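You operate a simulated robot arm through the tools that you are given. There is no shell and no other tool. Be economical: measure what you need, move in short steps, check, and stop when the job is done.

Carry out the task below with a simulated two-armed robot. There is one attempt and no reset: what you move stays moved.

JOB
Press the wednesday button three times. Open the grey cupboard door, put the potato on the top of the side table away on the grey cupboard shelf and shut the door again. Put two of the eggs from the top of the breakfast bar on the upper shelf of the shoe rack. The order is free. Set down upright: egg.
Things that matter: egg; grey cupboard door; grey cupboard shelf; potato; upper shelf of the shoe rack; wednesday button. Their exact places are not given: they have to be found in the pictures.

It is judged by the outcome, as a careful person would: the job done as asked, and still so three seconds after it is handed in. It fails if anything else is knocked over, pushed out of place, dropped, spilled or broken.

ROBOT AND FRAMES
Two 7-joint arms with two-finger parallel grippers on one trunk, on a base that drives. Base frame: it is fixed to the floor where the robot stands at the start and does not move with it; the origin is under the middle of the robot, x ahead of it, y to its left, z up. Lengths are in m, angles in degrees, forces in N, time in s.
The left shoulder is at the start at [0.05, 0.165, 1.105], the right one opposite. With the tool pointing down near the work surface each hand reaches from about 0.22 to 0.7 m from the robot's upright axis, wherever it stands, measured 20 degrees to its own side. Places, roughly: egg (5x5x6 cm) [1.1, 0.9, 0.9]; grey cupboard door [0.9, -2.4, 0.5]; grey cupboard shelf [0.9, -2.7, 0.5]; upper shelf of the shoe rack [0.3, 2.7, 0.5]; wednesday button [0.5, 0, 0.8]. Payload 3.91 kg a hand.
Tool frame (each hand has its own): the origin (TCP) lies between the finger pads and is the grasp point; the fingertips stand 0.03 m ahead of it; z points along the fingers, y is the line along which they close. Largest opening 0.11 m; finger width 0.02, thickness 0.01; the body of the gripper, 0.048 by 0.112 m, starts 0.055 m behind the TCP.
Orientation is that of the tool frame in the base frame, as [roll, pitch, yaw] about the fixed x, y, z axes, in that order (R = Rz(yaw) Ry(pitch) Rx(roll)). With the fingers straight down and closing along the base's y, the tool's x points along the base's -x, its y along +y and its z along -z.

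CONTROLS
- The arms move only by the tool move_arm. It takes "left_series", "right_series" or both (then of equal length, played together; a hand with none holds still); each is one flat list of numbers, 7 for each row, row after row: the closure in counts, from 0 (fully open) to 255 (shut), then the shift along the base's x, y, z in m, then the turn, a rotation vector about the base's x, y, z in degrees. In form: [claw, tx, ty, tz, ax, ay, az, claw, tx, ty, tz, ax, ay, az, ...]. A call has 1 to 8 rows; each row shifts and turns the commanded pose from where the row before left it. A row lasts 0.2 s, in which the tool goes at most 0.05 m and 8.6 degrees; a call with a longer step from one row to the next is refused whole, and so is a gripper value outside its range. A pose out of reach is approached as far as the arm can. The call stops where the force on the tool passes 40 N (or 10 N more than at its start, if that is more) or the arm is blocked; 0.2 s more then pass. The fingers move at their own pace (about 0.045 m/s each) and stop on an object; they squeeze with about 24 N. The grip force told is the motor's: it shows also when the fingers shut on nothing. Time passes only in rows, and 0.2 s behind the last, so rows that do not move let the fingers close. The reply holds the time, the measured pose of the TCP, the force on the tool along the base axes, the opening and the grip force, in the units named above and with some noise, with the torque about the TCP (base axes, N m) and any sound that the robot's microphone picked up.
- Cameras (640 x 400 px; columns grow to the right, rows downward): "scene" is now at [0.1179, 0.0182, 1.2823]; the picture's right is [0.20, -0.98, 0.00], its down [-0.50, -0.10, -0.86] and it looks along [0.84, 0.17, -0.51] (base axes); focal length 291 px, centre (320, 200). "left" rides on the left gripper at [0.073, -0.017, -0.103] in its tool frame; the picture's right is [0.23, 0.97, 0.00], its down [-0.76, 0.18, -0.62] and it looks along [-0.61, 0.14, 0.78] (tool axes); focal length 222 px, centre (320, 200). "right" rides on the right gripper at [0.072, 0.017, -0.103] in its tool frame; the picture's right is [-0.23, 0.97, 0.00], its down [-0.76, -0.18, -0.62] and it looks along [-0.61, -0.14, 0.78] (tool axes); focal length 222 px, centre (320, 200).
- snapshot(camera): a new picture of that camera. The clock stands still meanwhile.
- move_column(by): slides the trunk up (or, below 0, down) by that many m; the arms and the scene camera ride with it, the base frame stays. It gives what a move gives, with no picture.
- roll_base(legs): drives the robot by 1 to 6 legs, each [ahead, left, turn to the left] in m, m and degrees, along the robot's own axes; the way and the turn of a leg run together, so that a leg with both is an arc; at most 1.5 m and 180 degrees a leg. The arms and the cameras ride along, it lands a little off, and it stops where it bumps. It gives what a move gives.
- pan_tilt(pan, tilt): turns the head with the scene camera to pan (to the left, within 80 degrees either way) and tilt (down, from -29 to 69), counted from straight ahead of the robot. It gives what a move gives.
- point_at(camera, pixels): for up to 12 pixels [column, row] of the newest picture of that camera ("zoom" is the newest enlarged one), the place [x, y, z] in the base frame of the surface seen there, good to about 0.003 m. The clock stands still meanwhile.
- zoom(camera, box): a new picture of the part [left, top, right, bottom] of that camera's present view, enlarged. The clock stands still meanwhile.
- hand_in(): hands the job in; it is judged then, once.

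Keep the steps short. Do not move on a guess: measure, check each grasp and each placing, and mend mistakes. In all there are 110 turns and 92 pictures (those below and enlarged ones count). Leave the grippers open and the arms clear of the work at the hand-in unless told otherwise, and finish with a single line.

The tools are called after "Request:" by a JSON object that holds its "name" and its "arguments". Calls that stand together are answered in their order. move_arm: Moves the arms, as the interface text tells. Its arguments: {"type":"object","properties":{"left_series":{"type":"array"},"right_series":{"type":"array"}},"required":[]} The other tools are called the same way: move_column (by) slides the trunk up or down; roll_base (legs) drives the base; pan_tilt (pan, tilt) turns the head that bears the scene camera; snapshot (camera) takes a picture; point_at (camera, pixels) gives the place of the surface under pixels of a picture; zoom (camera, box) takes an enlarged picture of a part of a camera's view; hand_in () hands the job in.

At the start:

```text
clock: 0.0
left_tcp_pos: [0.4524, 0.2927, 1.1135]
left_orientation: [-179.9, 0.0, -179.9]
left_wrist_force: [0.3, -0.3, -0.9]
left_torque: [0.01, -0.04, 0.0]
left_gripper_width: 0.1101
left_finger_force: 0.1
right_tcp_pos: [0.4016, -0.1067, 1.1382]
right_orientation: [179.8, 0.1, 179.9]
right_wrist_force: [-0.5, -1.0, -0.1]
right_torque: [0.01, -0.02, 0.0]
right_gripper_width: 0.1101
right_finger_force: 0.0
trunk travel left (down, up): [-0.325, 0.178]
robot x, y, heading: [0.001, 0.001, 0.1]
head pan, tilt: [11.7, 30.8]
```

scene: 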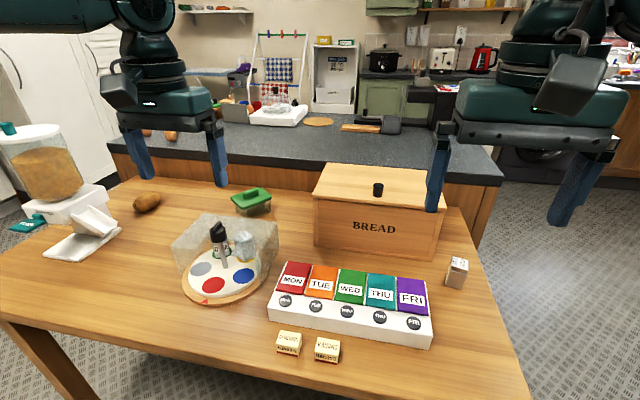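
right: 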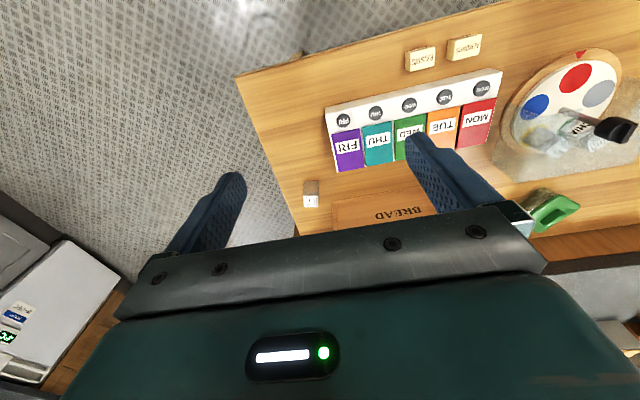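
left: 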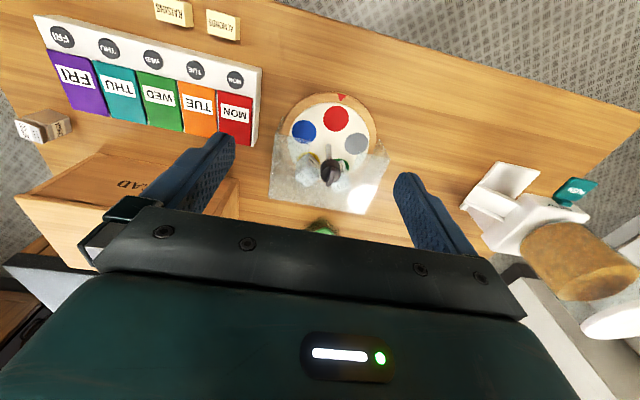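

I see the weekday box with round buttons on its front slope (WED near 347,312) and the potato at (147,202). I'll enlarge the button and measure both.

Request:
{"name": "zoom", "arguments": {"camera": "scene", "box": [260, 250, 440, 362]}}

Request:
{"name": "point_at", "arguments": {"camera": "scene", "pixels": [[347, 312], [316, 306], [380, 317], [349, 290], [347, 328], [147, 202], [136, 206], [159, 197], [147, 211], [172, 136], [145, 132], [430, 338]]}}

```text
3.56 times, centred on (350, 306) of scene
```

zoom: 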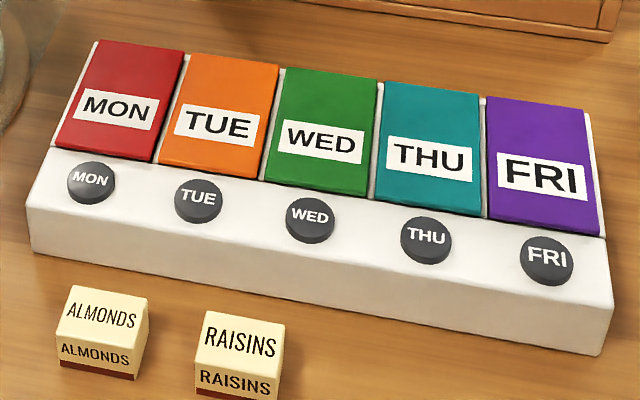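

```text
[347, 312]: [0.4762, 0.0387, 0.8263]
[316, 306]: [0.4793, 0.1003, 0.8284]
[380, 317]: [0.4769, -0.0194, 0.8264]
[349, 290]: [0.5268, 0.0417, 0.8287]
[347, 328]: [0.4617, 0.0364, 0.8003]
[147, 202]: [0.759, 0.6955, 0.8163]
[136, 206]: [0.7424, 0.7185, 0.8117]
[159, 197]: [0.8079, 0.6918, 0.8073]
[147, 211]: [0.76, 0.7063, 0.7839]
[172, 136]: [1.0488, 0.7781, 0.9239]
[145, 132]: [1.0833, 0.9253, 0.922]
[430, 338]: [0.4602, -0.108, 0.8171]
```

The WED button's top is level at about (0.477, 0.039, 0.827). I'll shut the right hand and bring it above the button.

Request:
{"name": "move_arm", "arguments": {"right_series": [255, 0.0188, 0.0364, 0, 0, 0, 0, 255, 0.0188, 0.0364, 0, 0, 0, 0, 255, 0.0188, 0.0364, 0, 0, 0, 0, 255, 0.019, 0.0364, 0, 0, 0, 0, 255, 0, 0, -0.045, 0, 0, 0, 255, 0, 0, -0.045, 0, 0, 0, 255, 0, 0, -0.045, 0, 0, 0, 255, 0, 0, -0.045, 0, 0, 0]}}

```text
clock: 1.8
left_tcp_pos: [0.4529, 0.2919, 1.1125]
left_orientation: [180.0, 0.0, -179.9]
left_wrist_force: [0.8, 0.0, 0.5]
left_torque: [0.0, 0.01, 0.05]
left_gripper_width: 0.1101
left_finger_force: 0.0
right_tcp_pos: [0.4788, 0.0371, 0.9557]
right_orientation: [179.9, 0.0, 179.8]
right_wrist_force: [0.4, -0.2, -0.1]
right_torque: [0.02, 0.01, 0.01]
right_gripper_width: 0.0
right_finger_force: 24.0
trunk travel left (down, up): [-0.325, 0.178]
robot x, y, heading: [0.0002, -0.0007, 0.1]
head pan, tilt: [11.7, 30.8]
```

Tip is now at z≈0.926. I'll come down to about 1 cm above the button and check by picture.

Request:
{"name": "move_arm", "arguments": {"right_series": [255, -0.001, 0.0015, -0.045, 0, 0, 0, 255, 0, 0, -0.042, 0, 0, 0, 255, 0, 0, 0, 0, 0, 0]}}

Request:
{"name": "zoom", "arguments": {"camera": "right", "box": [200, 60, 440, 210]}}

Request:
{"name": "zoom", "arguments": {"camera": "scene", "box": [260, 250, 440, 362]}}

```text
clock: 2.6
left_tcp_pos: [0.452, 0.2917, 1.1129]
left_orientation: [179.9, 0.1, -180.0]
left_wrist_force: [0.4, -0.5, 0.2]
left_torque: [0.0, 0.02, 0.0]
left_gripper_width: 0.1101
left_finger_force: 0.0
right_tcp_pos: [0.4753, 0.0401, 0.8704]
right_orientation: [179.9, 0.0, 179.9]
right_wrist_force: [0.0, 0.3, -0.6]
right_torque: [0.02, 0.0, 0.01]
right_gripper_width: 0.0001
right_finger_force: 24.4
trunk travel left (down, up): [-0.325, 0.178]
robot x, y, heading: [-0.0029, 0.0001, -0.2]
head pan, tilt: [11.7, 30.8]
```

```text
2.67 times, centred on (320, 135) of right
```

zoom: 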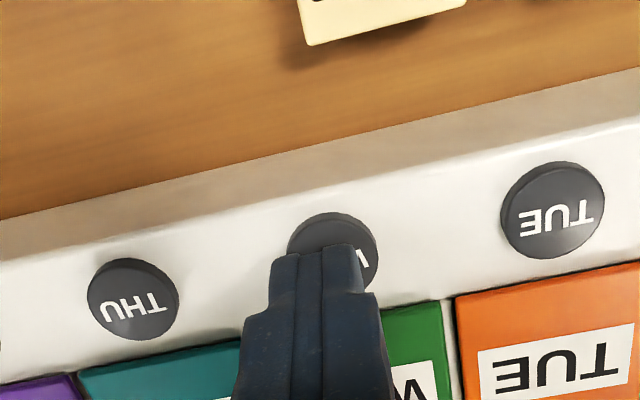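

```text
3.56 times, centred on (350, 306) of scene
```

zoom: 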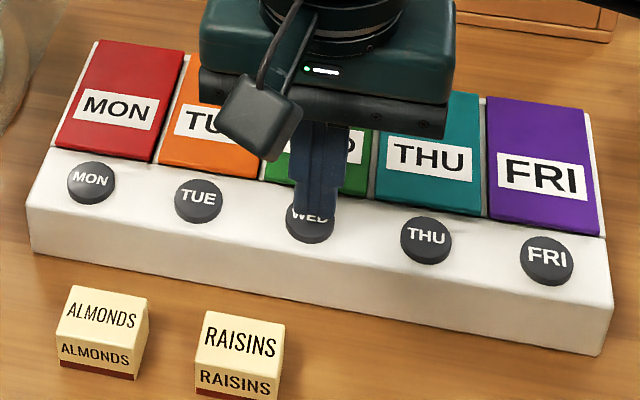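

The tip is above WED. I'll press in small steps and watch force and sound.

Request:
{"name": "move_arm", "arguments": {"right_series": [255, 0, 0, -0.009, 0, 0, 0, 255, 0, 0, -0.004, 0, 0, 0, 255, 0, 0, -0.003, 0, 0, 0, 255, 0, 0, 0, 0, 0, 0]}}

```text
clock: 3.6
left_tcp_pos: [0.4527, 0.2925, 1.1131]
left_orientation: [-179.9, 0.0, -179.9]
left_wrist_force: [-0.4, -0.3, 0.5]
left_torque: [-0.02, -0.03, 0.02]
left_gripper_width: 0.1099
left_finger_force: 0.0
right_tcp_pos: [0.4769, 0.0423, 0.8551]
right_orientation: [179.9, 0.0, 179.8]
right_wrist_force: [-0.2, 0.3, 1.3]
right_torque: [0.0, 0.01, -0.02]
right_gripper_width: 0.0
right_finger_force: 23.3
trunk travel left (down, up): [-0.325, 0.178]
robot x, y, heading: [-0.0005, 0.0026, 0.0]
head pan, tilt: [11.7, 30.8]
heard: click
```

A click was heard at TCP z≈0.855 with light force. I'll lift off by 15 mm and look for any feedback.

Request:
{"name": "move_arm", "arguments": {"right_series": [255, 0, -0.002, 0.015, 0, 0, 0, 255, 0, 0, 0, 0, 0, 0]}}

Request:
{"name": "zoom", "arguments": {"camera": "scene", "box": [260, 250, 440, 362]}}

```text
clock: 4.2
left_tcp_pos: [0.4536, 0.2921, 1.1125]
left_orientation: [-180.0, -0.1, -180.0]
left_wrist_force: [-0.3, -0.3, -0.4]
left_torque: [0.01, 0.01, -0.07]
left_gripper_width: 0.1102
left_finger_force: 0.1
right_tcp_pos: [0.4775, 0.0391, 0.8704]
right_orientation: [-179.9, -0.1, 179.9]
right_wrist_force: [-0.1, -0.1, 0.1]
right_torque: [0.01, -0.03, 0.01]
right_gripper_width: 0.0
right_finger_force: 24.3
trunk travel left (down, up): [-0.325, 0.178]
robot x, y, heading: [-0.0015, 0.0005, -0.1]
head pan, tilt: [11.7, 30.8]
```

```text
3.56 times, centred on (350, 306) of scene
```

zoom: 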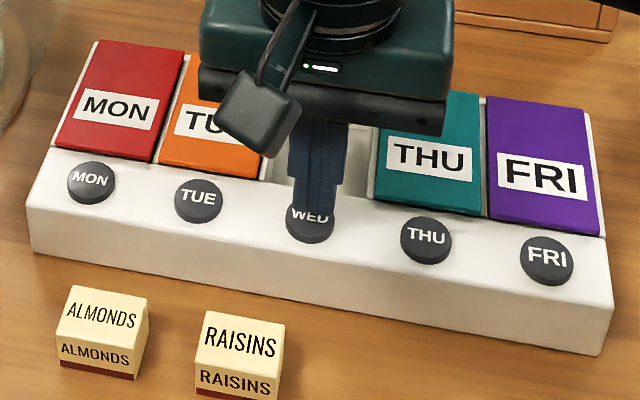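

The WED lid sprang open, so that press counted. I'll press the second time the same way and lift.

Request:
{"name": "move_arm", "arguments": {"right_series": [255, 0, 0, -0.009, 0, 0, 0, 255, 0, 0, -0.004, 0, 0, 0, 255, 0, 0, -0.003, 0, 0, 0, 255, 0, 0, 0, 0, 0, 0, 255, 0, 0, 0.016, 0, 0, 0, 255, 0, 0, 0, 0, 0, 0]}}

Request:
{"name": "zoom", "arguments": {"camera": "scene", "box": [260, 250, 440, 362]}}

```text
clock: 5.6
left_tcp_pos: [0.4528, 0.2917, 1.1128]
left_orientation: [-179.9, 0.0, -179.9]
left_wrist_force: [-0.1, 0.1, -0.3]
left_torque: [-0.03, -0.01, 0.0]
left_gripper_width: 0.11
left_finger_force: 0.0
right_tcp_pos: [0.4764, 0.0395, 0.8707]
right_orientation: [-180.0, 0.0, 179.9]
right_wrist_force: [0.7, -0.4, -0.2]
right_torque: [-0.02, -0.02, 0.01]
right_gripper_width: 0.0
right_finger_force: 24.2
trunk travel left (down, up): [-0.325, 0.178]
robot x, y, heading: [0.0041, -0.0009, 0.1]
head pan, tilt: [11.7, 30.8]
heard: click
```

```text
3.56 times, centred on (350, 306) of scene
```

zoom: 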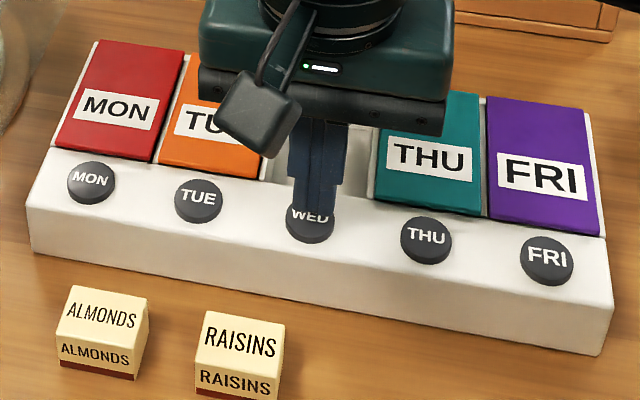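

A second click was heard. Now the third press and then a lift straight up.

Request:
{"name": "move_arm", "arguments": {"right_series": [255, 0, 0, -0.009, 0, 0, 0, 255, 0, 0, -0.004, 0, 0, 0, 255, 0, 0, -0.003, 0, 0, 0, 255, 0, 0, 0, 0, 0, 0, 255, 0, 0, 0.016, 0, 0, 0, 255, 0, 0, 0.04, 0, 0, 0, 255, 0, 0, 0.045, 0, 0, 0, 255, 0, 0, 0.045, 0, 0, 0]}}

```text
clock: 7.4
left_tcp_pos: [0.4524, 0.2925, 1.113]
left_orientation: [-180.0, 0.1, -179.9]
left_wrist_force: [0.1, -0.4, 0.0]
left_torque: [0.0, -0.04, 0.02]
left_gripper_width: 0.1099
left_finger_force: 0.1
right_tcp_pos: [0.4765, 0.0388, 1.0004]
right_orientation: [180.0, 0.0, 179.9]
right_wrist_force: [0.5, 0.3, -0.6]
right_torque: [-0.01, -0.01, -0.02]
right_gripper_width: 0.0
right_finger_force: 24.0
trunk travel left (down, up): [-0.325, 0.178]
robot x, y, heading: [0.0026, 0.0005, 0.0]
head pan, tilt: [11.7, 30.8]
heard: click
```

Three clicks heard in all. I'll raise the right hand and pan the head around to see the cupboard, the eggs and the shoe rack.

Request:
{"name": "move_arm", "arguments": {"right_series": [255, -0.019, -0.036, 0.045, 0, 0, 0, 0, -0.019, -0.036, 0.045, 0, 0, 0, 0, -0.019, -0.036, 0.045, 0, 0, 0, 0, -0.019, -0.036, 0, 0, 0, 0]}}

Request:
{"name": "pan_tilt", "arguments": {"pan": -70, "tilt": 20}}

Request:
{"name": "snapshot", "arguments": {"camera": "scene"}}

Request:
{"name": "pan_tilt", "arguments": {"pan": 80, "tilt": 20}}

Request:
{"name": "snapshot", "arguments": {"camera": "scene"}}

Request:
{"name": "pan_tilt", "arguments": {"pan": 25, "tilt": 25}}

Request:
{"name": "snapshot", "arguments": {"camera": "scene"}}

```text
refused: row 1 steps farther than a row can; nothing moved
```

```text
clock: 8.9
left_tcp_pos: [0.4536, 0.2919, 1.1132]
left_orientation: [179.9, 0.0, -179.9]
left_wrist_force: [-0.1, 0.7, 0.7]
left_torque: [-0.03, 0.01, 0.02]
left_gripper_width: 0.1102
left_finger_force: 0.1
right_tcp_pos: [0.4763, 0.0394, 0.9996]
right_orientation: [179.9, 0.0, 179.9]
right_wrist_force: [1.1, 0.2, 0.3]
right_torque: [-0.01, 0.02, 0.0]
right_gripper_width: 0.0
right_finger_force: 24.1
trunk travel left (down, up): [-0.325, 0.178]
robot x, y, heading: [0.0008, -0.0002, -0.0]
head pan, tilt: [-70.0, 20.0]
```

```text
83 pictures are left
```

scene: 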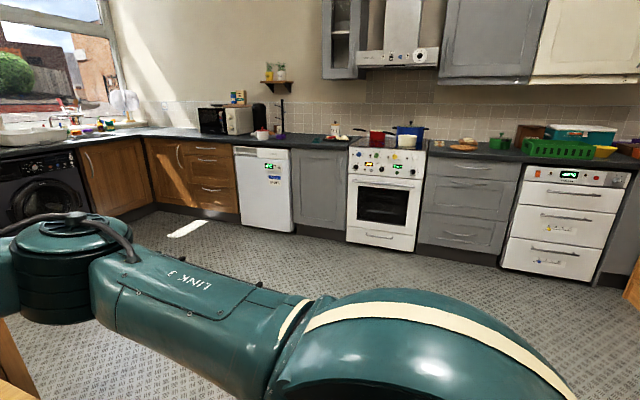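

```text
clock: 11.3
left_tcp_pos: [0.4537, 0.2926, 1.1124]
left_orientation: [179.9, 0.0, -179.9]
left_wrist_force: [0.1, -0.3, -0.5]
left_torque: [-0.02, 0.03, 0.0]
left_gripper_width: 0.11
left_finger_force: 0.0
right_tcp_pos: [0.4763, 0.0384, 1.0003]
right_orientation: [180.0, -0.1, 179.9]
right_wrist_force: [-0.2, 0.4, -0.4]
right_torque: [0.0, -0.03, 0.01]
right_gripper_width: 0.0
right_finger_force: 24.2
trunk travel left (down, up): [-0.325, 0.178]
robot x, y, heading: [-0.0006, -0.0012, 0.0]
head pan, tilt: [80.0, 20.0]
```

```text
82 pictures are left
```

scene: 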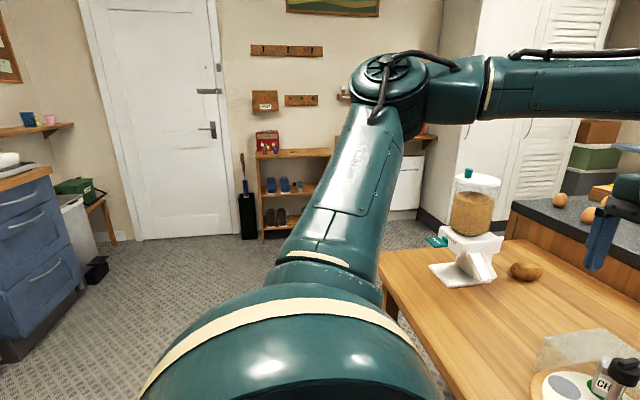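

```text
clock: 12.5
left_tcp_pos: [0.4533, 0.2927, 1.1133]
left_orientation: [180.0, 0.0, -179.8]
left_wrist_force: [0.1, -1.3, -0.9]
left_torque: [0.0, 0.0, 0.01]
left_gripper_width: 0.1097
left_finger_force: 0.0
right_tcp_pos: [0.4759, 0.0387, 1.0002]
right_orientation: [180.0, -0.1, 179.9]
right_wrist_force: [0.2, 0.1, 0.3]
right_torque: [-0.01, 0.01, -0.02]
right_gripper_width: 0.0
right_finger_force: 24.2
trunk travel left (down, up): [-0.325, 0.178]
robot x, y, heading: [-0.0008, -0.0008, 0.1]
head pan, tilt: [25.0, 25.0]
```

```text
81 pictures are left
```

scene: 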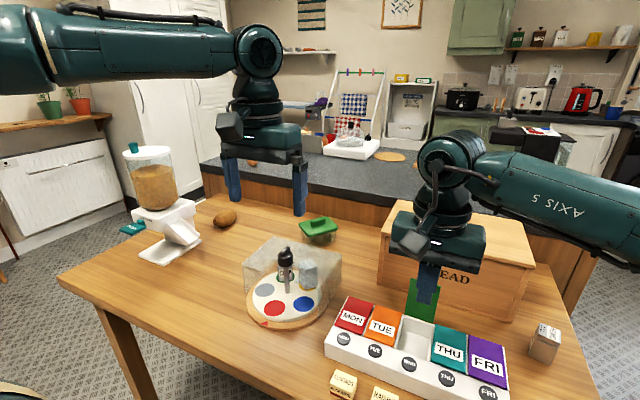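

The table and bar ends matter for driving. I'll lift the right hand straight up and measure the table corners, bar edge, dispenser and potato in this view.

Request:
{"name": "point_at", "arguments": {"camera": "scene", "pixels": [[62, 278], [205, 199], [205, 160], [222, 219], [252, 163], [132, 229], [165, 185], [180, 237], [110, 320], [320, 230], [140, 395], [30, 300]]}}

Request:
{"name": "move_arm", "arguments": {"right_series": [255, 0, 0, 0.045, 0, 0, 0, 0, 0, 0, 0.045, 0, 0, 0, 0, -0.019, -0.036, 0.025, 0, 0, 0, 0, -0.019, -0.036, 0.025, 0, 0, 0, 0, -0.019, -0.036, 0, 0, 0, 0]}}

```text
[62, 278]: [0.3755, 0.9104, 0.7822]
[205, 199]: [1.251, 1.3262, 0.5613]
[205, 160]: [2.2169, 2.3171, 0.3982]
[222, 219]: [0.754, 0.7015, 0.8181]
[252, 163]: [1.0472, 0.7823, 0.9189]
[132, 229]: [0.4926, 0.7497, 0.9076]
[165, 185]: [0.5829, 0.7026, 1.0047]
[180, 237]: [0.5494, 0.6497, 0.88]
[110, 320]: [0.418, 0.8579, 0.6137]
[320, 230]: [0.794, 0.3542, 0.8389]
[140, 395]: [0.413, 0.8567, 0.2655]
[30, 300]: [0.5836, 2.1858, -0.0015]
```

```text
clock: 13.7
left_tcp_pos: [0.452, 0.2902, 1.1126]
left_orientation: [179.9, 0.1, -179.9]
left_wrist_force: [-0.3, 0.1, 0.2]
left_torque: [0.06, 0.0, -0.01]
left_gripper_width: 0.1099
left_finger_force: 0.1
right_tcp_pos: [0.416, -0.0669, 1.1396]
right_orientation: [179.8, 0.0, 179.9]
right_wrist_force: [-0.3, 0.0, -0.8]
right_torque: [0.01, -0.01, -0.01]
right_gripper_width: 0.0866
right_finger_force: 0.0
trunk travel left (down, up): [-0.325, 0.178]
robot x, y, heading: [0.0002, -0.0007, -0.1]
head pan, tilt: [25.0, 25.0]
```

Table's left end is at y≈0.91, near edge x≈0.375; the bar starts beyond x≈1.0. I'll back off 0.3 m and slide left 1.4 m so I can look along the table's end and at the rack.

Request:
{"name": "roll_base", "arguments": {"legs": [[-0.3, 0, 0], [0, 1.4, 0]]}}

Request:
{"name": "pan_tilt", "arguments": {"pan": -15, "tilt": 35}}

Request:
{"name": "snapshot", "arguments": {"camera": "scene"}}

```text
clock: 22.5
left_tcp_pos: [0.1653, 1.7124, 1.1136]
left_orientation: [180.0, 0.1, 179.2]
left_wrist_force: [0.5, -0.2, -0.7]
left_torque: [0.0, -0.02, 0.03]
left_gripper_width: 0.1099
left_finger_force: 0.1
right_tcp_pos: [0.1239, 1.3533, 1.1406]
right_orientation: [180.0, 0.0, 178.9]
right_wrist_force: [0.0, 0.1, 0.0]
right_torque: [0.0, -0.01, 0.01]
right_gripper_width: 0.1101
right_finger_force: 0.0
trunk travel left (down, up): [-0.325, 0.178]
robot x, y, heading: [-0.2932, 1.4282, -1.0]
head pan, tilt: [25.0, 25.0]
```

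```text
clock: 23.6
left_tcp_pos: [0.1653, 1.7118, 1.1136]
left_orientation: [-180.0, 0.0, 179.2]
left_wrist_force: [0.3, 0.8, 0.8]
left_torque: [-0.02, 0.01, 0.01]
left_gripper_width: 0.1102
left_finger_force: 0.1
right_tcp_pos: [0.1232, 1.3548, 1.1404]
right_orientation: [179.9, 0.0, 178.9]
right_wrist_force: [0.5, 0.1, -1.3]
right_torque: [-0.02, 0.03, 0.03]
right_gripper_width: 0.1101
right_finger_force: 0.1
trunk travel left (down, up): [-0.325, 0.178]
robot x, y, heading: [-0.2877, 1.428, -1.0]
head pan, tilt: [-15.0, 35.0]
```

```text
80 pictures are left
```

scene: 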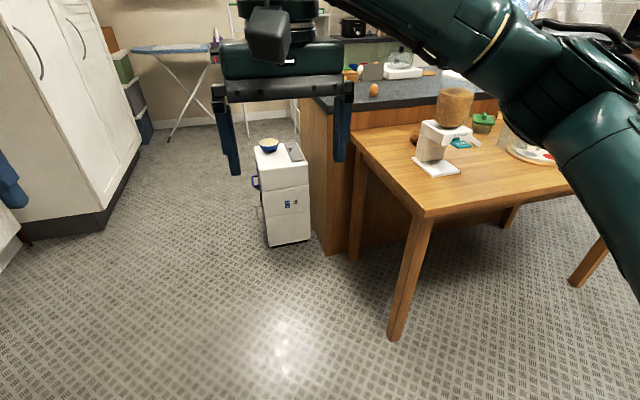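

A white cart with a bowl stands beside the bar end. I'll measure it, the bar edge, table and visible egg.

Request:
{"name": "point_at", "arguments": {"camera": "scene", "pixels": [[254, 150], [308, 160], [268, 245], [310, 240], [374, 90], [330, 105], [325, 250], [355, 260], [352, 137], [396, 340], [268, 145], [450, 95]]}}

Request:
{"name": "zoom", "arguments": {"camera": "scene", "box": [320, 40, 560, 190]}}

```text
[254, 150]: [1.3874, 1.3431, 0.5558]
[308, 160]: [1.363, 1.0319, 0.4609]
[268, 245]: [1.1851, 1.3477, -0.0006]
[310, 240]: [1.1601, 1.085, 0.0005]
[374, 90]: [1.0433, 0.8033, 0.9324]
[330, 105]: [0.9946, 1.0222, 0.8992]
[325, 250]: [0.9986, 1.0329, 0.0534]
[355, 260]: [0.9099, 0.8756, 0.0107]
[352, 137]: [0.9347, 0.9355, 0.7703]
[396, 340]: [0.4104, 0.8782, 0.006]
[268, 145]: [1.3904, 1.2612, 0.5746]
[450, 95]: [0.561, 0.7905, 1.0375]
```

```text
2.67 times, centred on (440, 115) of scene
```

zoom: 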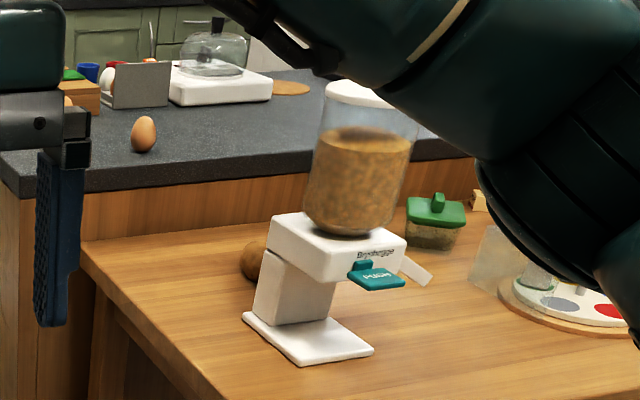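

Bar end is at y≈1.03, cart at x≥1.16, so (0.63, 1.40) is free floor. I'll drive ahead 0.92 m, then turn right 60° and look at the eggs.

Request:
{"name": "roll_base", "arguments": {"legs": [[0.92, 0, 0], [0, 0, -60]]}}

Request:
{"name": "pan_tilt", "arguments": {"pan": 0, "tilt": 40}}

Request:
{"name": "snapshot", "arguments": {"camera": "scene"}}

```text
clock: 31.0
left_tcp_pos: [1.0996, 1.1477, 1.1127]
left_orientation: [-180.0, -0.1, 118.8]
left_wrist_force: [0.5, 0.3, 0.0]
left_torque: [-0.04, 0.01, 0.01]
left_gripper_width: 0.11
left_finger_force: 0.0
right_tcp_pos: [0.7676, 1.0072, 1.1411]
right_orientation: [179.9, 0.0, 118.7]
right_wrist_force: [0.2, 0.4, 0.5]
right_torque: [0.0, -0.02, -0.03]
right_gripper_width: 0.1098
right_finger_force: 0.1
trunk travel left (down, up): [-0.325, 0.178]
robot x, y, heading: [0.6277, 1.4051, -61.0]
head pan, tilt: [-15.0, 35.0]
```

```text
clock: 31.8
left_tcp_pos: [1.0989, 1.1485, 1.112]
left_orientation: [180.0, 0.0, 118.8]
left_wrist_force: [-0.6, 0.1, -0.4]
left_torque: [0.01, 0.01, 0.02]
left_gripper_width: 0.1099
left_finger_force: 0.1
right_tcp_pos: [0.7679, 1.0076, 1.1406]
right_orientation: [179.9, -0.1, 118.6]
right_wrist_force: [0.0, 0.2, -0.1]
right_torque: [-0.02, 0.0, 0.01]
right_gripper_width: 0.1101
right_finger_force: 0.0
trunk travel left (down, up): [-0.325, 0.178]
robot x, y, heading: [0.6256, 1.4047, -61.1]
head pan, tilt: [0.0, 40.0]
```

```text
78 pictures are left
```

scene: 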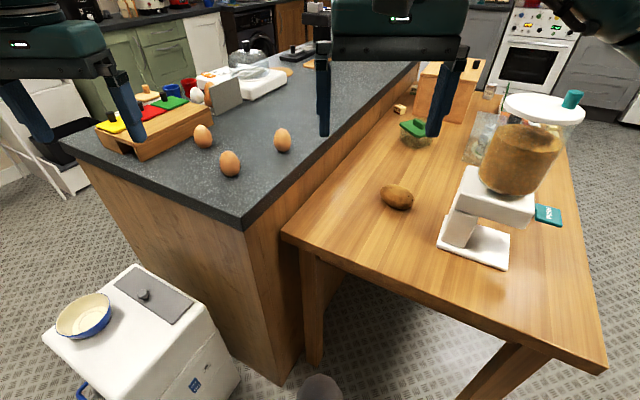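

Three brown eggs are clear: (203,137), (230,163), (282,140). I'll enlarge and measure them and the potato.

Request:
{"name": "zoom", "arguments": {"camera": "scene", "box": [180, 110, 324, 200]}}

Request:
{"name": "point_at", "arguments": {"camera": "scene", "pixels": [[203, 137], [203, 127], [230, 163], [230, 154], [223, 163], [238, 163], [282, 140], [282, 131], [275, 140], [290, 140], [397, 197], [255, 172]]}}

```text
4.44 times, centred on (252, 155) of scene
```

zoom: 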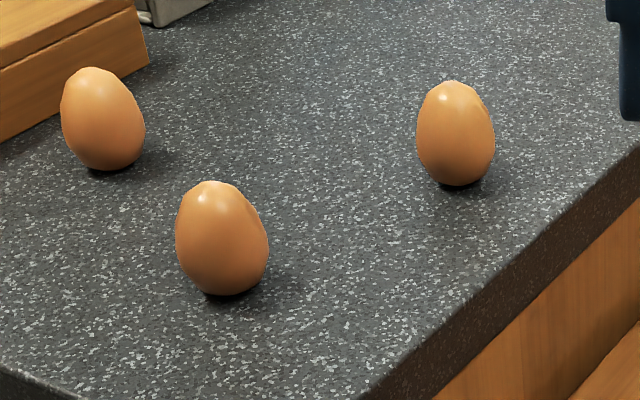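

```text
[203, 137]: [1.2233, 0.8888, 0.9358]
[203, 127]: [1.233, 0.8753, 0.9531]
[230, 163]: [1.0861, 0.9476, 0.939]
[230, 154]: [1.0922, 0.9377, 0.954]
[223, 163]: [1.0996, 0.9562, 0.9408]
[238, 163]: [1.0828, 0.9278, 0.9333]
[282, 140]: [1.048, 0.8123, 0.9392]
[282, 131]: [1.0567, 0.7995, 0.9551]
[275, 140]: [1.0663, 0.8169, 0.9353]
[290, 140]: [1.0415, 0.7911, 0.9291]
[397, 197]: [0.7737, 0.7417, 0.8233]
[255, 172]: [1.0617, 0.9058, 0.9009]
```

Eggs stand upright on the bar (z 0.90, tops ≈0.957): A≈(1.096,0.935), B≈(1.06,0.797). I'll edge closer (0.09 m) and turn 10° left so A suits the left hand and B the right.

Request:
{"name": "roll_base", "arguments": {"legs": [[0.09, 0, 10]]}}

Request:
{"name": "snapshot", "arguments": {"camera": "scene"}}

Request:
{"name": "snapshot", "arguments": {"camera": "left"}}

```text
clock: 32.9
left_tcp_pos: [1.1859, 1.1587, 1.1122]
left_orientation: [-180.0, 0.0, 128.6]
left_wrist_force: [0.5, -0.5, -0.3]
left_torque: [-0.01, 0.0, 0.0]
left_gripper_width: 0.1101
left_finger_force: 0.0
right_tcp_pos: [0.8829, 0.9622, 1.1396]
right_orientation: [180.0, 0.0, 128.4]
right_wrist_force: [0.6, -0.6, 1.3]
right_torque: [-0.01, 0.03, -0.01]
right_gripper_width: 0.1103
right_finger_force: 0.0
trunk travel left (down, up): [-0.325, 0.178]
robot x, y, heading: [0.6751, 1.3314, -51.6]
head pan, tilt: [0.0, 40.0]
```

```text
76 pictures are left
```

scene: 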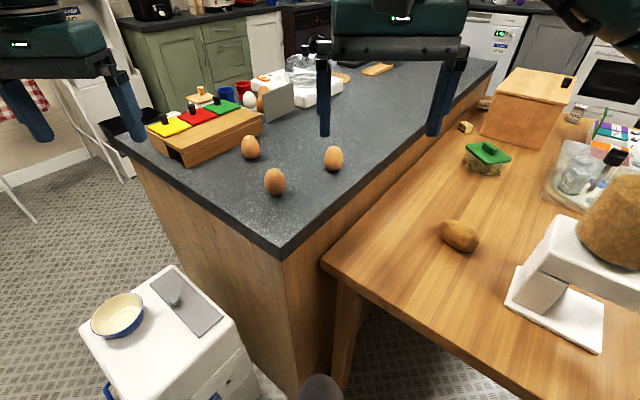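

```text
75 pictures are left
```

left: 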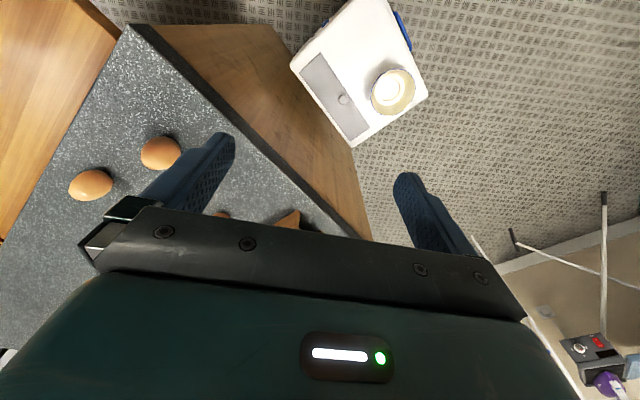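

Measuring eggs again from both views for their centres.

Request:
{"name": "point_at", "arguments": {"camera": "left", "pixels": [[161, 153], [142, 152], [180, 153], [161, 137], [161, 169], [90, 185], [71, 187], [110, 184]]}}

Request:
{"name": "point_at", "arguments": {"camera": "scene", "pixels": [[275, 182], [266, 182], [285, 182], [275, 170], [333, 159], [324, 159], [343, 159], [333, 147], [459, 236]]}}

```text
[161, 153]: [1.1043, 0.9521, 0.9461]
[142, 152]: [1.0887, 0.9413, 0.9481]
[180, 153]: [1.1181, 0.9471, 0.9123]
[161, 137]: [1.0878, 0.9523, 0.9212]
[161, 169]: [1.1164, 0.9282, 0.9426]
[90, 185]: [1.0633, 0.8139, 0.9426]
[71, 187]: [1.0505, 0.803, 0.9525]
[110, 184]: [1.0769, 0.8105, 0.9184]
```

```text
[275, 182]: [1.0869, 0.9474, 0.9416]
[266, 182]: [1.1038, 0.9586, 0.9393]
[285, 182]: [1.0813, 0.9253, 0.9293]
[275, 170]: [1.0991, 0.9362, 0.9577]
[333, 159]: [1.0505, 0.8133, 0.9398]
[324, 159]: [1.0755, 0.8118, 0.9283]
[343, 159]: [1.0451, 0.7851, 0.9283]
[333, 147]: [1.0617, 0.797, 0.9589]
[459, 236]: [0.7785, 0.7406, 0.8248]
```

Left hand goes above egg A; the right hand moves slightly aside at the same time.

Request:
{"name": "move_arm", "arguments": {"left_series": [0, -0.0147, -0.037, -0.01, 0, 0, 0, 0, -0.0147, -0.037, -0.01, 0, 0, 0, 0, -0.0147, -0.037, -0.01, 0, 0, 0, 0, -0.0147, -0.037, -0.01, 0, 0, 0, 0, -0.0147, -0.037, -0.01, 0, 0, 0, 0, -0.0147, -0.037, -0.01, 0, 0, 0, 0, 0, 0, -0.03, 0, 0, 0], "right_series": [0, -0.02, -0.016, 0, 0, 0, 0, 0, -0.02, -0.016, 0, 0, 0, 0, 0, -0.02, -0.016, 0, 0, 0, 0, 0, 0, 0, 0, 0, 0, 0, 0, 0, 0, 0, 0, 0, 0, 0, 0, 0, 0, 0, 0, 0, 0, 0, 0, 0, 0, 0, 0]}}

Request:
{"name": "snapshot", "arguments": {"camera": "left"}}

```text
clock: 34.5
left_tcp_pos: [1.1163, 1.0392, 1.016]
left_orientation: [180.0, 0.0, 128.6]
left_wrist_force: [-0.7, -0.5, -0.7]
left_torque: [0.0, 0.01, 0.0]
left_gripper_width: 0.1097
left_finger_force: 0.1
left hand out of reach, approached as far as the arm can: row 4, 5, 6
right_tcp_pos: [0.824, 0.917, 1.1382]
right_orientation: [180.0, -0.1, 128.4]
right_wrist_force: [-0.6, -0.6, -0.4]
right_torque: [-0.02, 0.02, -0.02]
right_gripper_width: 0.1099
right_finger_force: 0.0
trunk travel left (down, up): [-0.325, 0.178]
robot x, y, heading: [0.6747, 1.3285, -51.4]
head pan, tilt: [0.0, 40.0]
```

```text
74 pictures are left
```

left: 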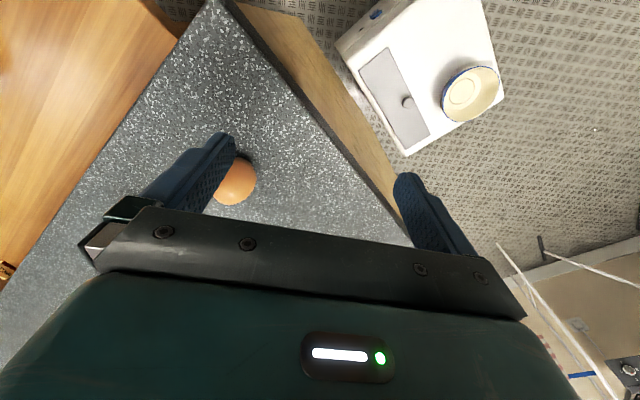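

The arm stalled in rows 4–6 but then resumed. Fingertips are at 0.986, above the egg's top; I'll continue horizontally in small steps.

Request:
{"name": "move_arm", "arguments": {"left_series": [0, -0.004, -0.025, 0, 0, 0, 0, 0, -0.004, -0.025, 0, 0, 0, 0, 0, -0.005, -0.026, 0, 0, 0, 0, 0, -0.005, -0.026, 0, 0, 0, 0]}}

```text
clock: 35.5
left_tcp_pos: [1.115, 1.0374, 1.0163]
left_orientation: [180.0, 0.1, 128.6]
left_wrist_force: [0.4, 0.0, 1.3]
left_torque: [0.01, 0.0, -0.02]
left_gripper_width: 0.1101
left_finger_force: 0.0
left hand out of reach, approached as far as the arm can: row 1, 2, 3, 4
right_tcp_pos: [0.8226, 0.9168, 1.139]
right_orientation: [180.0, 0.0, 128.4]
right_wrist_force: [-0.3, 0.3, -0.7]
right_torque: [0.05, 0.02, 0.02]
right_gripper_width: 0.1101
right_finger_force: 0.1
trunk travel left (down, up): [-0.325, 0.178]
robot x, y, heading: [0.6755, 1.3322, -51.8]
head pan, tilt: [0.0, 40.0]
```

Reach is blocked at this height. I'll raise the trunk 0.15 m so the arm works farther below its shoulder, then retry.

Request:
{"name": "move_column", "arguments": {"by": 0.15}}

Request:
{"name": "move_arm", "arguments": {"left_series": [0, 0, 0, -0.045, 0, 0, 0, 0, 0, 0, -0.045, 0, 0, 0, 0, 0, 0, -0.045, 0, 0, 0, 0, -0.004, -0.025, 0, 0, 0, 0, 0, -0.004, -0.025, 0, 0, 0, 0]}}

```text
clock: 37.2
left_tcp_pos: [1.1139, 1.0367, 1.1667]
left_orientation: [180.0, 0.2, 128.6]
left_wrist_force: [-0.3, -0.9, 0.2]
left_torque: [0.01, 0.03, -0.02]
left_gripper_width: 0.1101
left_finger_force: 0.0
right_tcp_pos: [0.8229, 0.916, 1.289]
right_orientation: [179.9, -0.1, 128.4]
right_wrist_force: [-0.6, 0.0, 0.6]
right_torque: [-0.01, 0.0, 0.01]
right_gripper_width: 0.11
right_finger_force: 0.0
trunk travel left (down, up): [-0.475, 0.028]
robot x, y, heading: [0.6721, 1.332, -51.2]
head pan, tilt: [0.0, 40.0]
```

```text
clock: 38.4
left_tcp_pos: [1.1182, 1.0594, 1.0493]
left_orientation: [-180.0, 0.1, 128.4]
left_wrist_force: [-0.1, 0.8, -0.3]
left_torque: [-0.02, 0.01, -0.02]
left_gripper_width: 0.11
left_finger_force: 0.0
left hand out of reach, approached as far as the arm can: row 1, 2, 3, 4, 5
right_tcp_pos: [0.8238, 0.917, 1.2893]
right_orientation: [179.9, 0.0, 128.3]
right_wrist_force: [0.2, 0.0, 0.2]
right_torque: [-0.04, 0.0, 0.03]
right_gripper_width: 0.1102
right_finger_force: 0.0
trunk travel left (down, up): [-0.475, 0.028]
robot x, y, heading: [0.6753, 1.3361, -51.4]
head pan, tilt: [0.0, 40.0]
```

I need to learn whether the command pose was clamped. I'll retreat the left hand 0.05 m along the robot's back direction and read.

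Request:
{"name": "move_arm", "arguments": {"left_series": [0, -0.0155, 0.0196, 0, 0, 0, 0, 0, -0.0155, 0.0196, 0, 0, 0, 0]}}

Request:
{"name": "snapshot", "arguments": {"camera": "scene"}}

```text
clock: 39.0
left_tcp_pos: [1.0869, 1.0981, 1.0498]
left_orientation: [180.0, 0.1, 128.5]
left_wrist_force: [-0.1, -0.8, 1.7]
left_torque: [-0.01, -0.02, 0.02]
left_gripper_width: 0.11
left_finger_force: 0.0
right_tcp_pos: [0.8225, 0.9166, 1.2894]
right_orientation: [180.0, 0.1, 128.4]
right_wrist_force: [0.2, 0.5, 0.5]
right_torque: [0.04, 0.01, 0.03]
right_gripper_width: 0.1102
right_finger_force: 0.1
trunk travel left (down, up): [-0.475, 0.028]
robot x, y, heading: [0.6757, 1.3299, -51.5]
head pan, tilt: [0.0, 40.0]
```

```text
73 pictures are left
```

scene: 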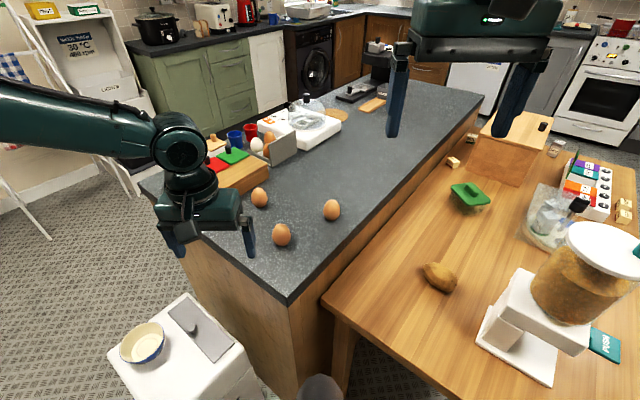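

The command is clamped to what was reached, so it is a joint limit. I'll test whether turning the tool's yaw (ccw) while moving forward frees it.

Request:
{"name": "move_arm", "arguments": {"left_series": [0, 0, 0, 0, 0, 0, 8, 0, 0, 0, 0, 0, 0, 8, 0, 0, 0, 0, 0, 0, 8, 0, 0.0155, -0.0196, 0, 0, 0, 0, 0, 0.0155, -0.0196, 0, 0, 0, 0, 0, 0.0155, -0.0196, 0, 0, 0, 0, 0, 0.0155, -0.0196, 0, 0, 0, 0]}}

```text
clock: 40.6
left_tcp_pos: [1.1524, 1.0523, 1.0614]
left_orientation: [-179.9, 0.1, 152.5]
left_wrist_force: [0.7, 0.6, -0.2]
left_torque: [0.0, 0.01, 0.01]
left_gripper_width: 0.11
left_finger_force: 0.1
left hand out of reach, approached as far as the arm can: row 6, 7
right_tcp_pos: [0.8233, 0.9167, 1.2877]
right_orientation: [-180.0, 0.0, 128.3]
right_wrist_force: [-0.1, -0.2, 0.2]
right_torque: [-0.02, 0.01, 0.0]
right_gripper_width: 0.11
right_finger_force: 0.1
trunk travel left (down, up): [-0.475, 0.028]
robot x, y, heading: [0.6739, 1.3313, -51.7]
head pan, tilt: [0.0, 40.0]
```

Still limited straight ahead of the shoulder. I'll test farther to its own side: back a little, 0.1 m left, then forward.

Request:
{"name": "move_arm", "arguments": {"left_series": [0, 0.0067, 0.0562, 0, 0, 0, 0]}}

Request:
{"name": "move_arm", "arguments": {"left_series": [0, 0.0145, 0.0405, 0, 0, 0, -8, 0, 0.0145, 0.0405, 0, 0, 0, -8, 0, 0.039, 0.031, 0, 0, 0, -8, 0, 0.025, -0.0314, -0.01, 0, 0, 0, 0, 0.025, -0.0314, -0.01, 0, 0, 0, 0, 0.025, -0.0314, -0.01, 0, 0, 0, 0, 0.025, -0.0314, -0.01, 0, 0, 0, 0, 0.025, -0.0314, -0.01, 0, 0, 0]}}

```text
refused: row 1 steps farther than a row can; nothing moved
```

```text
clock: 42.4
left_tcp_pos: [1.2987, 1.091, 1.0503]
left_orientation: [-180.0, 0.1, 128.5]
left_wrist_force: [0.7, -0.1, 0.0]
left_torque: [0.0, -0.02, -0.02]
left_gripper_width: 0.1098
left_finger_force: 0.1
left hand out of reach, approached as far as the arm can: row 6, 7, 8
right_tcp_pos: [0.823, 0.9157, 1.2881]
right_orientation: [179.9, 0.0, 128.3]
right_wrist_force: [0.6, 1.4, -0.2]
right_torque: [0.01, -0.02, -0.02]
right_gripper_width: 0.1099
right_finger_force: 0.0
trunk travel left (down, up): [-0.475, 0.028]
robot x, y, heading: [0.673, 1.3328, -51.4]
head pan, tilt: [0.0, 40.0]
```

Reach is better on the arm's own side (0.67 m at 30°). I'll retract 0.1 m and turn the robot right 20°, so egg A lies about 28° left.

Request:
{"name": "move_arm", "arguments": {"left_series": [0, -0.0207, 0.0262, 0, 0, 0, 0, 0, -0.0207, 0.0262, 0, 0, 0, 0, 0, -0.0207, 0.0262, 0, 0, 0, 0]}}

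Request:
{"name": "roll_base", "arguments": {"legs": [[0, 0, -20]]}}

Request:
{"name": "snapshot", "arguments": {"camera": "left"}}

```text
clock: 43.2
left_tcp_pos: [1.2345, 1.1714, 1.0497]
left_orientation: [-180.0, 0.1, 128.6]
left_wrist_force: [-0.9, -0.9, 1.1]
left_torque: [0.01, -0.04, 0.04]
left_gripper_width: 0.1098
left_finger_force: 0.1
right_tcp_pos: [0.8232, 0.9162, 1.289]
right_orientation: [-180.0, 0.1, 128.5]
right_wrist_force: [-0.3, -0.4, 0.8]
right_torque: [-0.03, -0.01, -0.01]
right_gripper_width: 0.1098
right_finger_force: 0.0
trunk travel left (down, up): [-0.475, 0.028]
robot x, y, heading: [0.6784, 1.3326, -51.7]
head pan, tilt: [0.0, 40.0]
```

```text
clock: 44.7
left_tcp_pos: [1.1464, 0.9885, 1.0497]
left_orientation: [179.9, 0.1, 108.7]
left_wrist_force: [0.7, 0.3, -0.1]
left_torque: [0.0, -0.05, -0.02]
left_gripper_width: 0.1102
left_finger_force: 0.0
right_tcp_pos: [0.6726, 0.8908, 1.2897]
right_orientation: [179.9, 0.0, 108.5]
right_wrist_force: [0.2, 0.6, 0.1]
right_torque: [0.01, 0.01, 0.01]
right_gripper_width: 0.1099
right_finger_force: 0.0
trunk travel left (down, up): [-0.475, 0.028]
robot x, y, heading: [0.6736, 1.3307, -71.3]
head pan, tilt: [0.0, 40.0]
```

```text
72 pictures are left
```

left: 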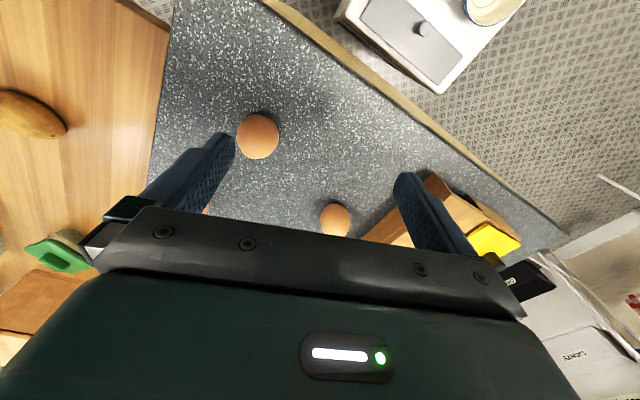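

Now left hand: shift (-0.048,-0.052) to be over egg A, then down to tips just above it.

Request:
{"name": "move_arm", "arguments": {"left_series": [0, -0.024, -0.026, 0, 0, 0, 0, 0, -0.024, -0.026, 0, 0, 0, 0, 0, 0, 0, -0.03, 0, 0, 0, 0, 0, 0, -0.025, 0, 0, 0, 0, 0, 0, 0, 0, 0, 0]}}

Request:
{"name": "snapshot", "arguments": {"camera": "left"}}

```text
clock: 45.9
left_tcp_pos: [1.098, 0.9376, 0.9947]
left_orientation: [180.0, 0.0, 108.7]
left_wrist_force: [-0.1, -0.6, 0.2]
left_torque: [0.0, 0.0, 0.02]
left_gripper_width: 0.11
left_finger_force: 0.0
right_tcp_pos: [0.674, 0.8903, 1.2883]
right_orientation: [180.0, 0.0, 108.5]
right_wrist_force: [0.7, 0.1, 0.1]
right_torque: [0.04, 0.0, 0.0]
right_gripper_width: 0.1098
right_finger_force: 0.0
trunk travel left (down, up): [-0.475, 0.028]
robot x, y, heading: [0.675, 1.3319, -71.6]
head pan, tilt: [0.0, 40.0]
```

```text
71 pictures are left
```

left: 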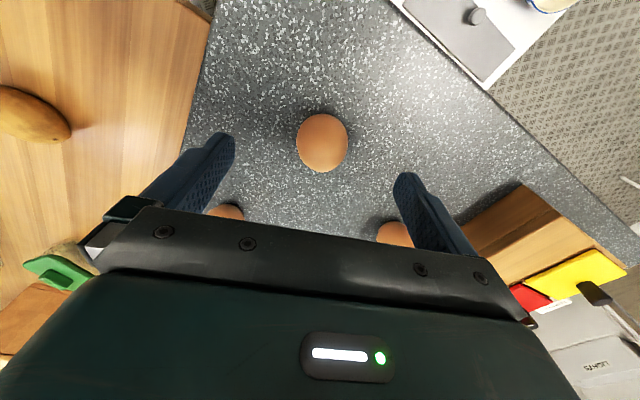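

Egg A is centred between the fingers; eggs B and C are well off. I'll descend 0.059 m.

Request:
{"name": "move_arm", "arguments": {"left_series": [0, 0, 0, -0.03, 0, 0, 0, 0, 0, 0, -0.028, 0, 0, 0, 0, 0, 0, 0, 0, 0, 0]}}

Request:
{"name": "snapshot", "arguments": {"camera": "left"}}

```text
clock: 46.7
left_tcp_pos: [1.1018, 0.9536, 0.9518]
left_orientation: [-180.0, 0.1, 108.7]
left_wrist_force: [-0.7, 0.3, 0.7]
left_torque: [-0.01, 0.02, -0.01]
left_gripper_width: 0.1099
left_finger_force: 0.1
left hand out of reach, approached as far as the arm can: row 1, 2
right_tcp_pos: [0.6723, 0.8901, 1.2892]
right_orientation: [179.9, 0.1, 108.4]
right_wrist_force: [0.0, 0.0, 0.3]
right_torque: [-0.03, 0.0, 0.01]
right_gripper_width: 0.11
right_finger_force: 0.0
trunk travel left (down, up): [-0.475, 0.028]
robot x, y, heading: [0.6735, 1.3335, -71.3]
head pan, tilt: [0.0, 40.0]
```

```text
70 pictures are left
```

left: 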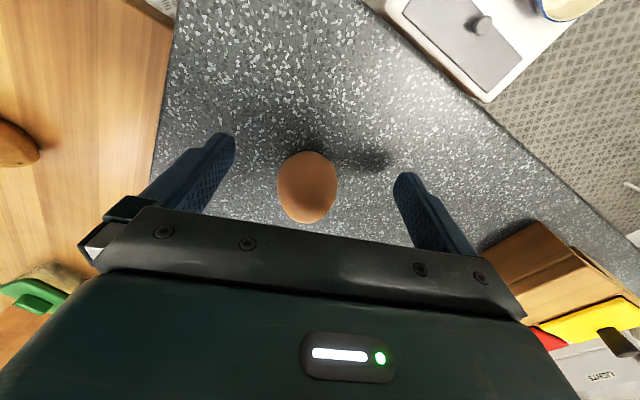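

At the raised trunk, low poses hit the reach limit. I'll raise the hand 0.13 m, lower the trunk 0.13 m, then realign.

Request:
{"name": "move_arm", "arguments": {"left_series": [0, 0, 0, 0.045, 0, 0, 0, 0, 0, 0, 0.045, 0, 0, 0, 0, 0, 0, 0.045, 0, 0, 0, 0, 0, 0, 0.045, 0, 0, 0]}}

Request:
{"name": "move_column", "arguments": {"by": -0.14}}

```text
clock: 47.7
left_tcp_pos: [1.1001, 0.9508, 1.1311]
left_orientation: [180.0, 0.1, 108.6]
left_wrist_force: [-0.3, 0.4, 0.3]
left_torque: [0.01, 0.03, 0.02]
left_gripper_width: 0.1099
left_finger_force: 0.1
right_tcp_pos: [0.6719, 0.8904, 1.2885]
right_orientation: [179.9, 0.0, 108.5]
right_wrist_force: [0.3, -0.2, -1.0]
right_torque: [0.01, -0.03, -0.01]
right_gripper_width: 0.1098
right_finger_force: 0.1
trunk travel left (down, up): [-0.475, 0.028]
robot x, y, heading: [0.6746, 1.332, -71.5]
head pan, tilt: [0.0, 40.0]
```

```text
clock: 49.4
left_tcp_pos: [1.099, 0.9507, 0.9909]
left_orientation: [180.0, 0.1, 108.6]
left_wrist_force: [-0.8, -0.3, -0.6]
left_torque: [-0.02, 0.02, -0.02]
left_gripper_width: 0.1099
left_finger_force: 0.1
right_tcp_pos: [0.6731, 0.8922, 1.148]
right_orientation: [179.8, 0.0, 108.5]
right_wrist_force: [-0.9, 0.0, 0.7]
right_torque: [0.01, 0.0, -0.05]
right_gripper_width: 0.11
right_finger_force: 0.1
trunk travel left (down, up): [-0.335, 0.168]
robot x, y, heading: [0.6768, 1.3302, -71.4]
head pan, tilt: [0.0, 40.0]
```

Now forward 0.014 m and down to 0.936.

Request:
{"name": "move_arm", "arguments": {"left_series": [0, 0, -0.014, 0, 0, 0, 0, 0, 0, 0, -0.028, 0, 0, 0, 0, 0, 0, -0.026, 0, 0, 0, 0, 0, 0, 0, 0, 0, 0]}}

Request:
{"name": "snapshot", "arguments": {"camera": "left"}}

```text
clock: 50.4
left_tcp_pos: [1.1003, 0.9354, 0.9367]
left_orientation: [-179.9, 0.1, 108.6]
left_wrist_force: [0.3, -0.5, -0.1]
left_torque: [0.01, 0.01, 0.04]
left_gripper_width: 0.1103
left_finger_force: 0.0
right_tcp_pos: [0.6735, 0.8911, 1.1495]
right_orientation: [179.9, -0.1, 108.6]
right_wrist_force: [-0.4, 0.3, 0.0]
right_torque: [0.04, 0.02, 0.01]
right_gripper_width: 0.1099
right_finger_force: 0.1
trunk travel left (down, up): [-0.335, 0.168]
robot x, y, heading: [0.6771, 1.3326, -71.3]
head pan, tilt: [0.0, 40.0]
```

```text
69 pictures are left
```

left: 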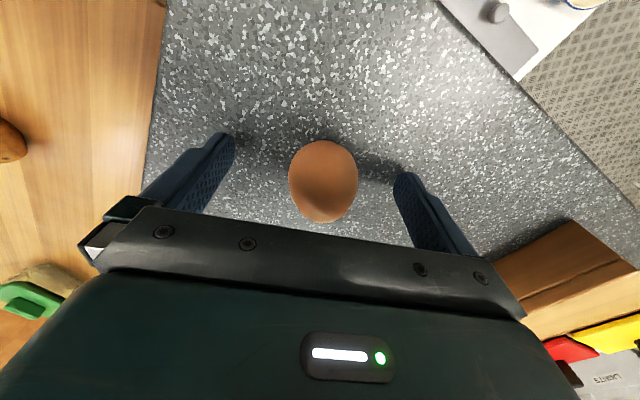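

Egg A is centred at the grasp point (323,181 vs expected ~(320,185)). I'll close moderately (to ~0.045 m).

Request:
{"name": "move_arm", "arguments": {"left_series": [150, 0, 0, 0, 0, 0, 0, 150, 0, 0, 0, 0, 0, 0, 150, 0, 0, 0, 0, 0, 0, 150, 0, 0, 0, 0, 0, 0, 150, 0, 0, 0, 0, 0, 0]}}

```text
clock: 51.6
left_tcp_pos: [1.1, 0.9356, 0.9361]
left_orientation: [-179.9, 0.1, 108.6]
left_wrist_force: [0.1, 0.3, 0.2]
left_torque: [0.01, -0.01, -0.05]
left_gripper_width: 0.0455
left_finger_force: 0.2
right_tcp_pos: [0.6733, 0.889, 1.1493]
right_orientation: [180.0, 0.0, 108.5]
right_wrist_force: [-1.0, 0.7, 1.3]
right_torque: [0.02, 0.0, 0.01]
right_gripper_width: 0.1101
right_finger_force: 0.0
trunk travel left (down, up): [-0.335, 0.168]
robot x, y, heading: [0.6759, 1.3318, -71.4]
head pan, tilt: [0.0, 40.0]
```

Opening 0.0455 with no grip force, so the egg is narrower. I'll close more, step by step.

Request:
{"name": "move_arm", "arguments": {"left_series": [165, 0, 0, 0, 0, 0, 0, 165, 0, 0, 0, 0, 0, 0, 180, 0, 0, 0, 0, 0, 0, 180, 0, 0, 0, 0, 0, 0]}}

Request:
{"name": "snapshot", "arguments": {"camera": "left"}}

```text
clock: 52.6
left_tcp_pos: [1.0988, 0.9359, 0.9372]
left_orientation: [-179.9, 0.1, 108.8]
left_wrist_force: [-0.5, -0.4, -0.1]
left_torque: [0.02, 0.01, 0.01]
left_gripper_width: 0.0417
left_finger_force: 12.1
right_tcp_pos: [0.6716, 0.8906, 1.1489]
right_orientation: [179.9, 0.0, 108.5]
right_wrist_force: [-0.2, 0.5, 0.0]
right_torque: [0.02, 0.01, -0.02]
right_gripper_width: 0.1097
right_finger_force: 0.1
trunk travel left (down, up): [-0.335, 0.168]
robot x, y, heading: [0.6753, 1.3338, -71.4]
head pan, tilt: [0.0, 40.0]
```

```text
68 pictures are left
```

left: 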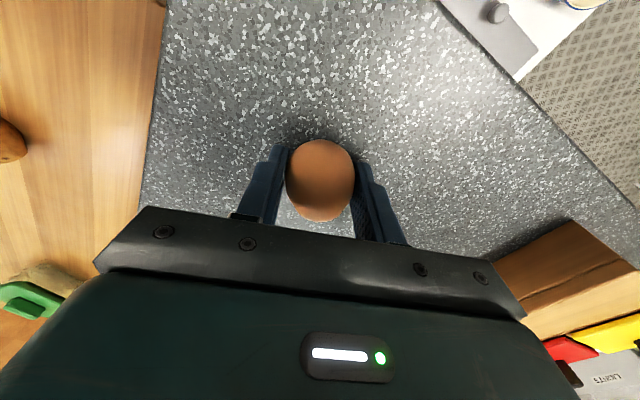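

Egg held at 0.0417 m with 12 N. Lift straight up 0.2 m, holding, and retract towards the robot a bit.

Request:
{"name": "move_arm", "arguments": {"left_series": [182, 0, 0, 0.02, 0, 0, 0, 182, 0, 0, 0.035, 0, 0, 0, 182, 0, 0, 0.04, 0, 0, 0, 182, 0, 0, 0.04, 0, 0, 0, 182, -0.009, 0.027, 0.03, 0, 0, 0, 182, -0.009, 0.027, 0.02, 0, 0, 0]}}

Request:
{"name": "snapshot", "arguments": {"camera": "left"}}

```text
clock: 54.0
left_tcp_pos: [1.0802, 0.9888, 1.1214]
left_orientation: [179.9, 0.2, 108.7]
left_wrist_force: [0.8, 0.0, 0.6]
left_torque: [0.02, 0.0, -0.01]
left_gripper_width: 0.0413
left_finger_force: 12.3
right_tcp_pos: [0.6725, 0.8915, 1.1493]
right_orientation: [-180.0, 0.1, 108.5]
right_wrist_force: [0.1, 1.1, 0.1]
right_torque: [-0.04, -0.02, -0.03]
right_gripper_width: 0.1099
right_finger_force: 0.1
trunk travel left (down, up): [-0.335, 0.168]
robot x, y, heading: [0.6778, 1.3336, -71.5]
head pan, tilt: [0.0, 40.0]
```

```text
67 pictures are left
```

left: 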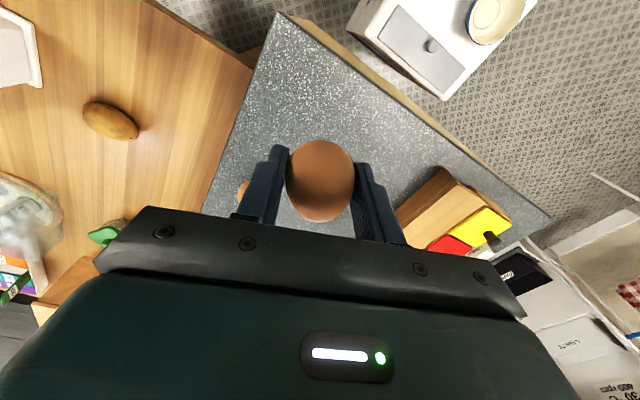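

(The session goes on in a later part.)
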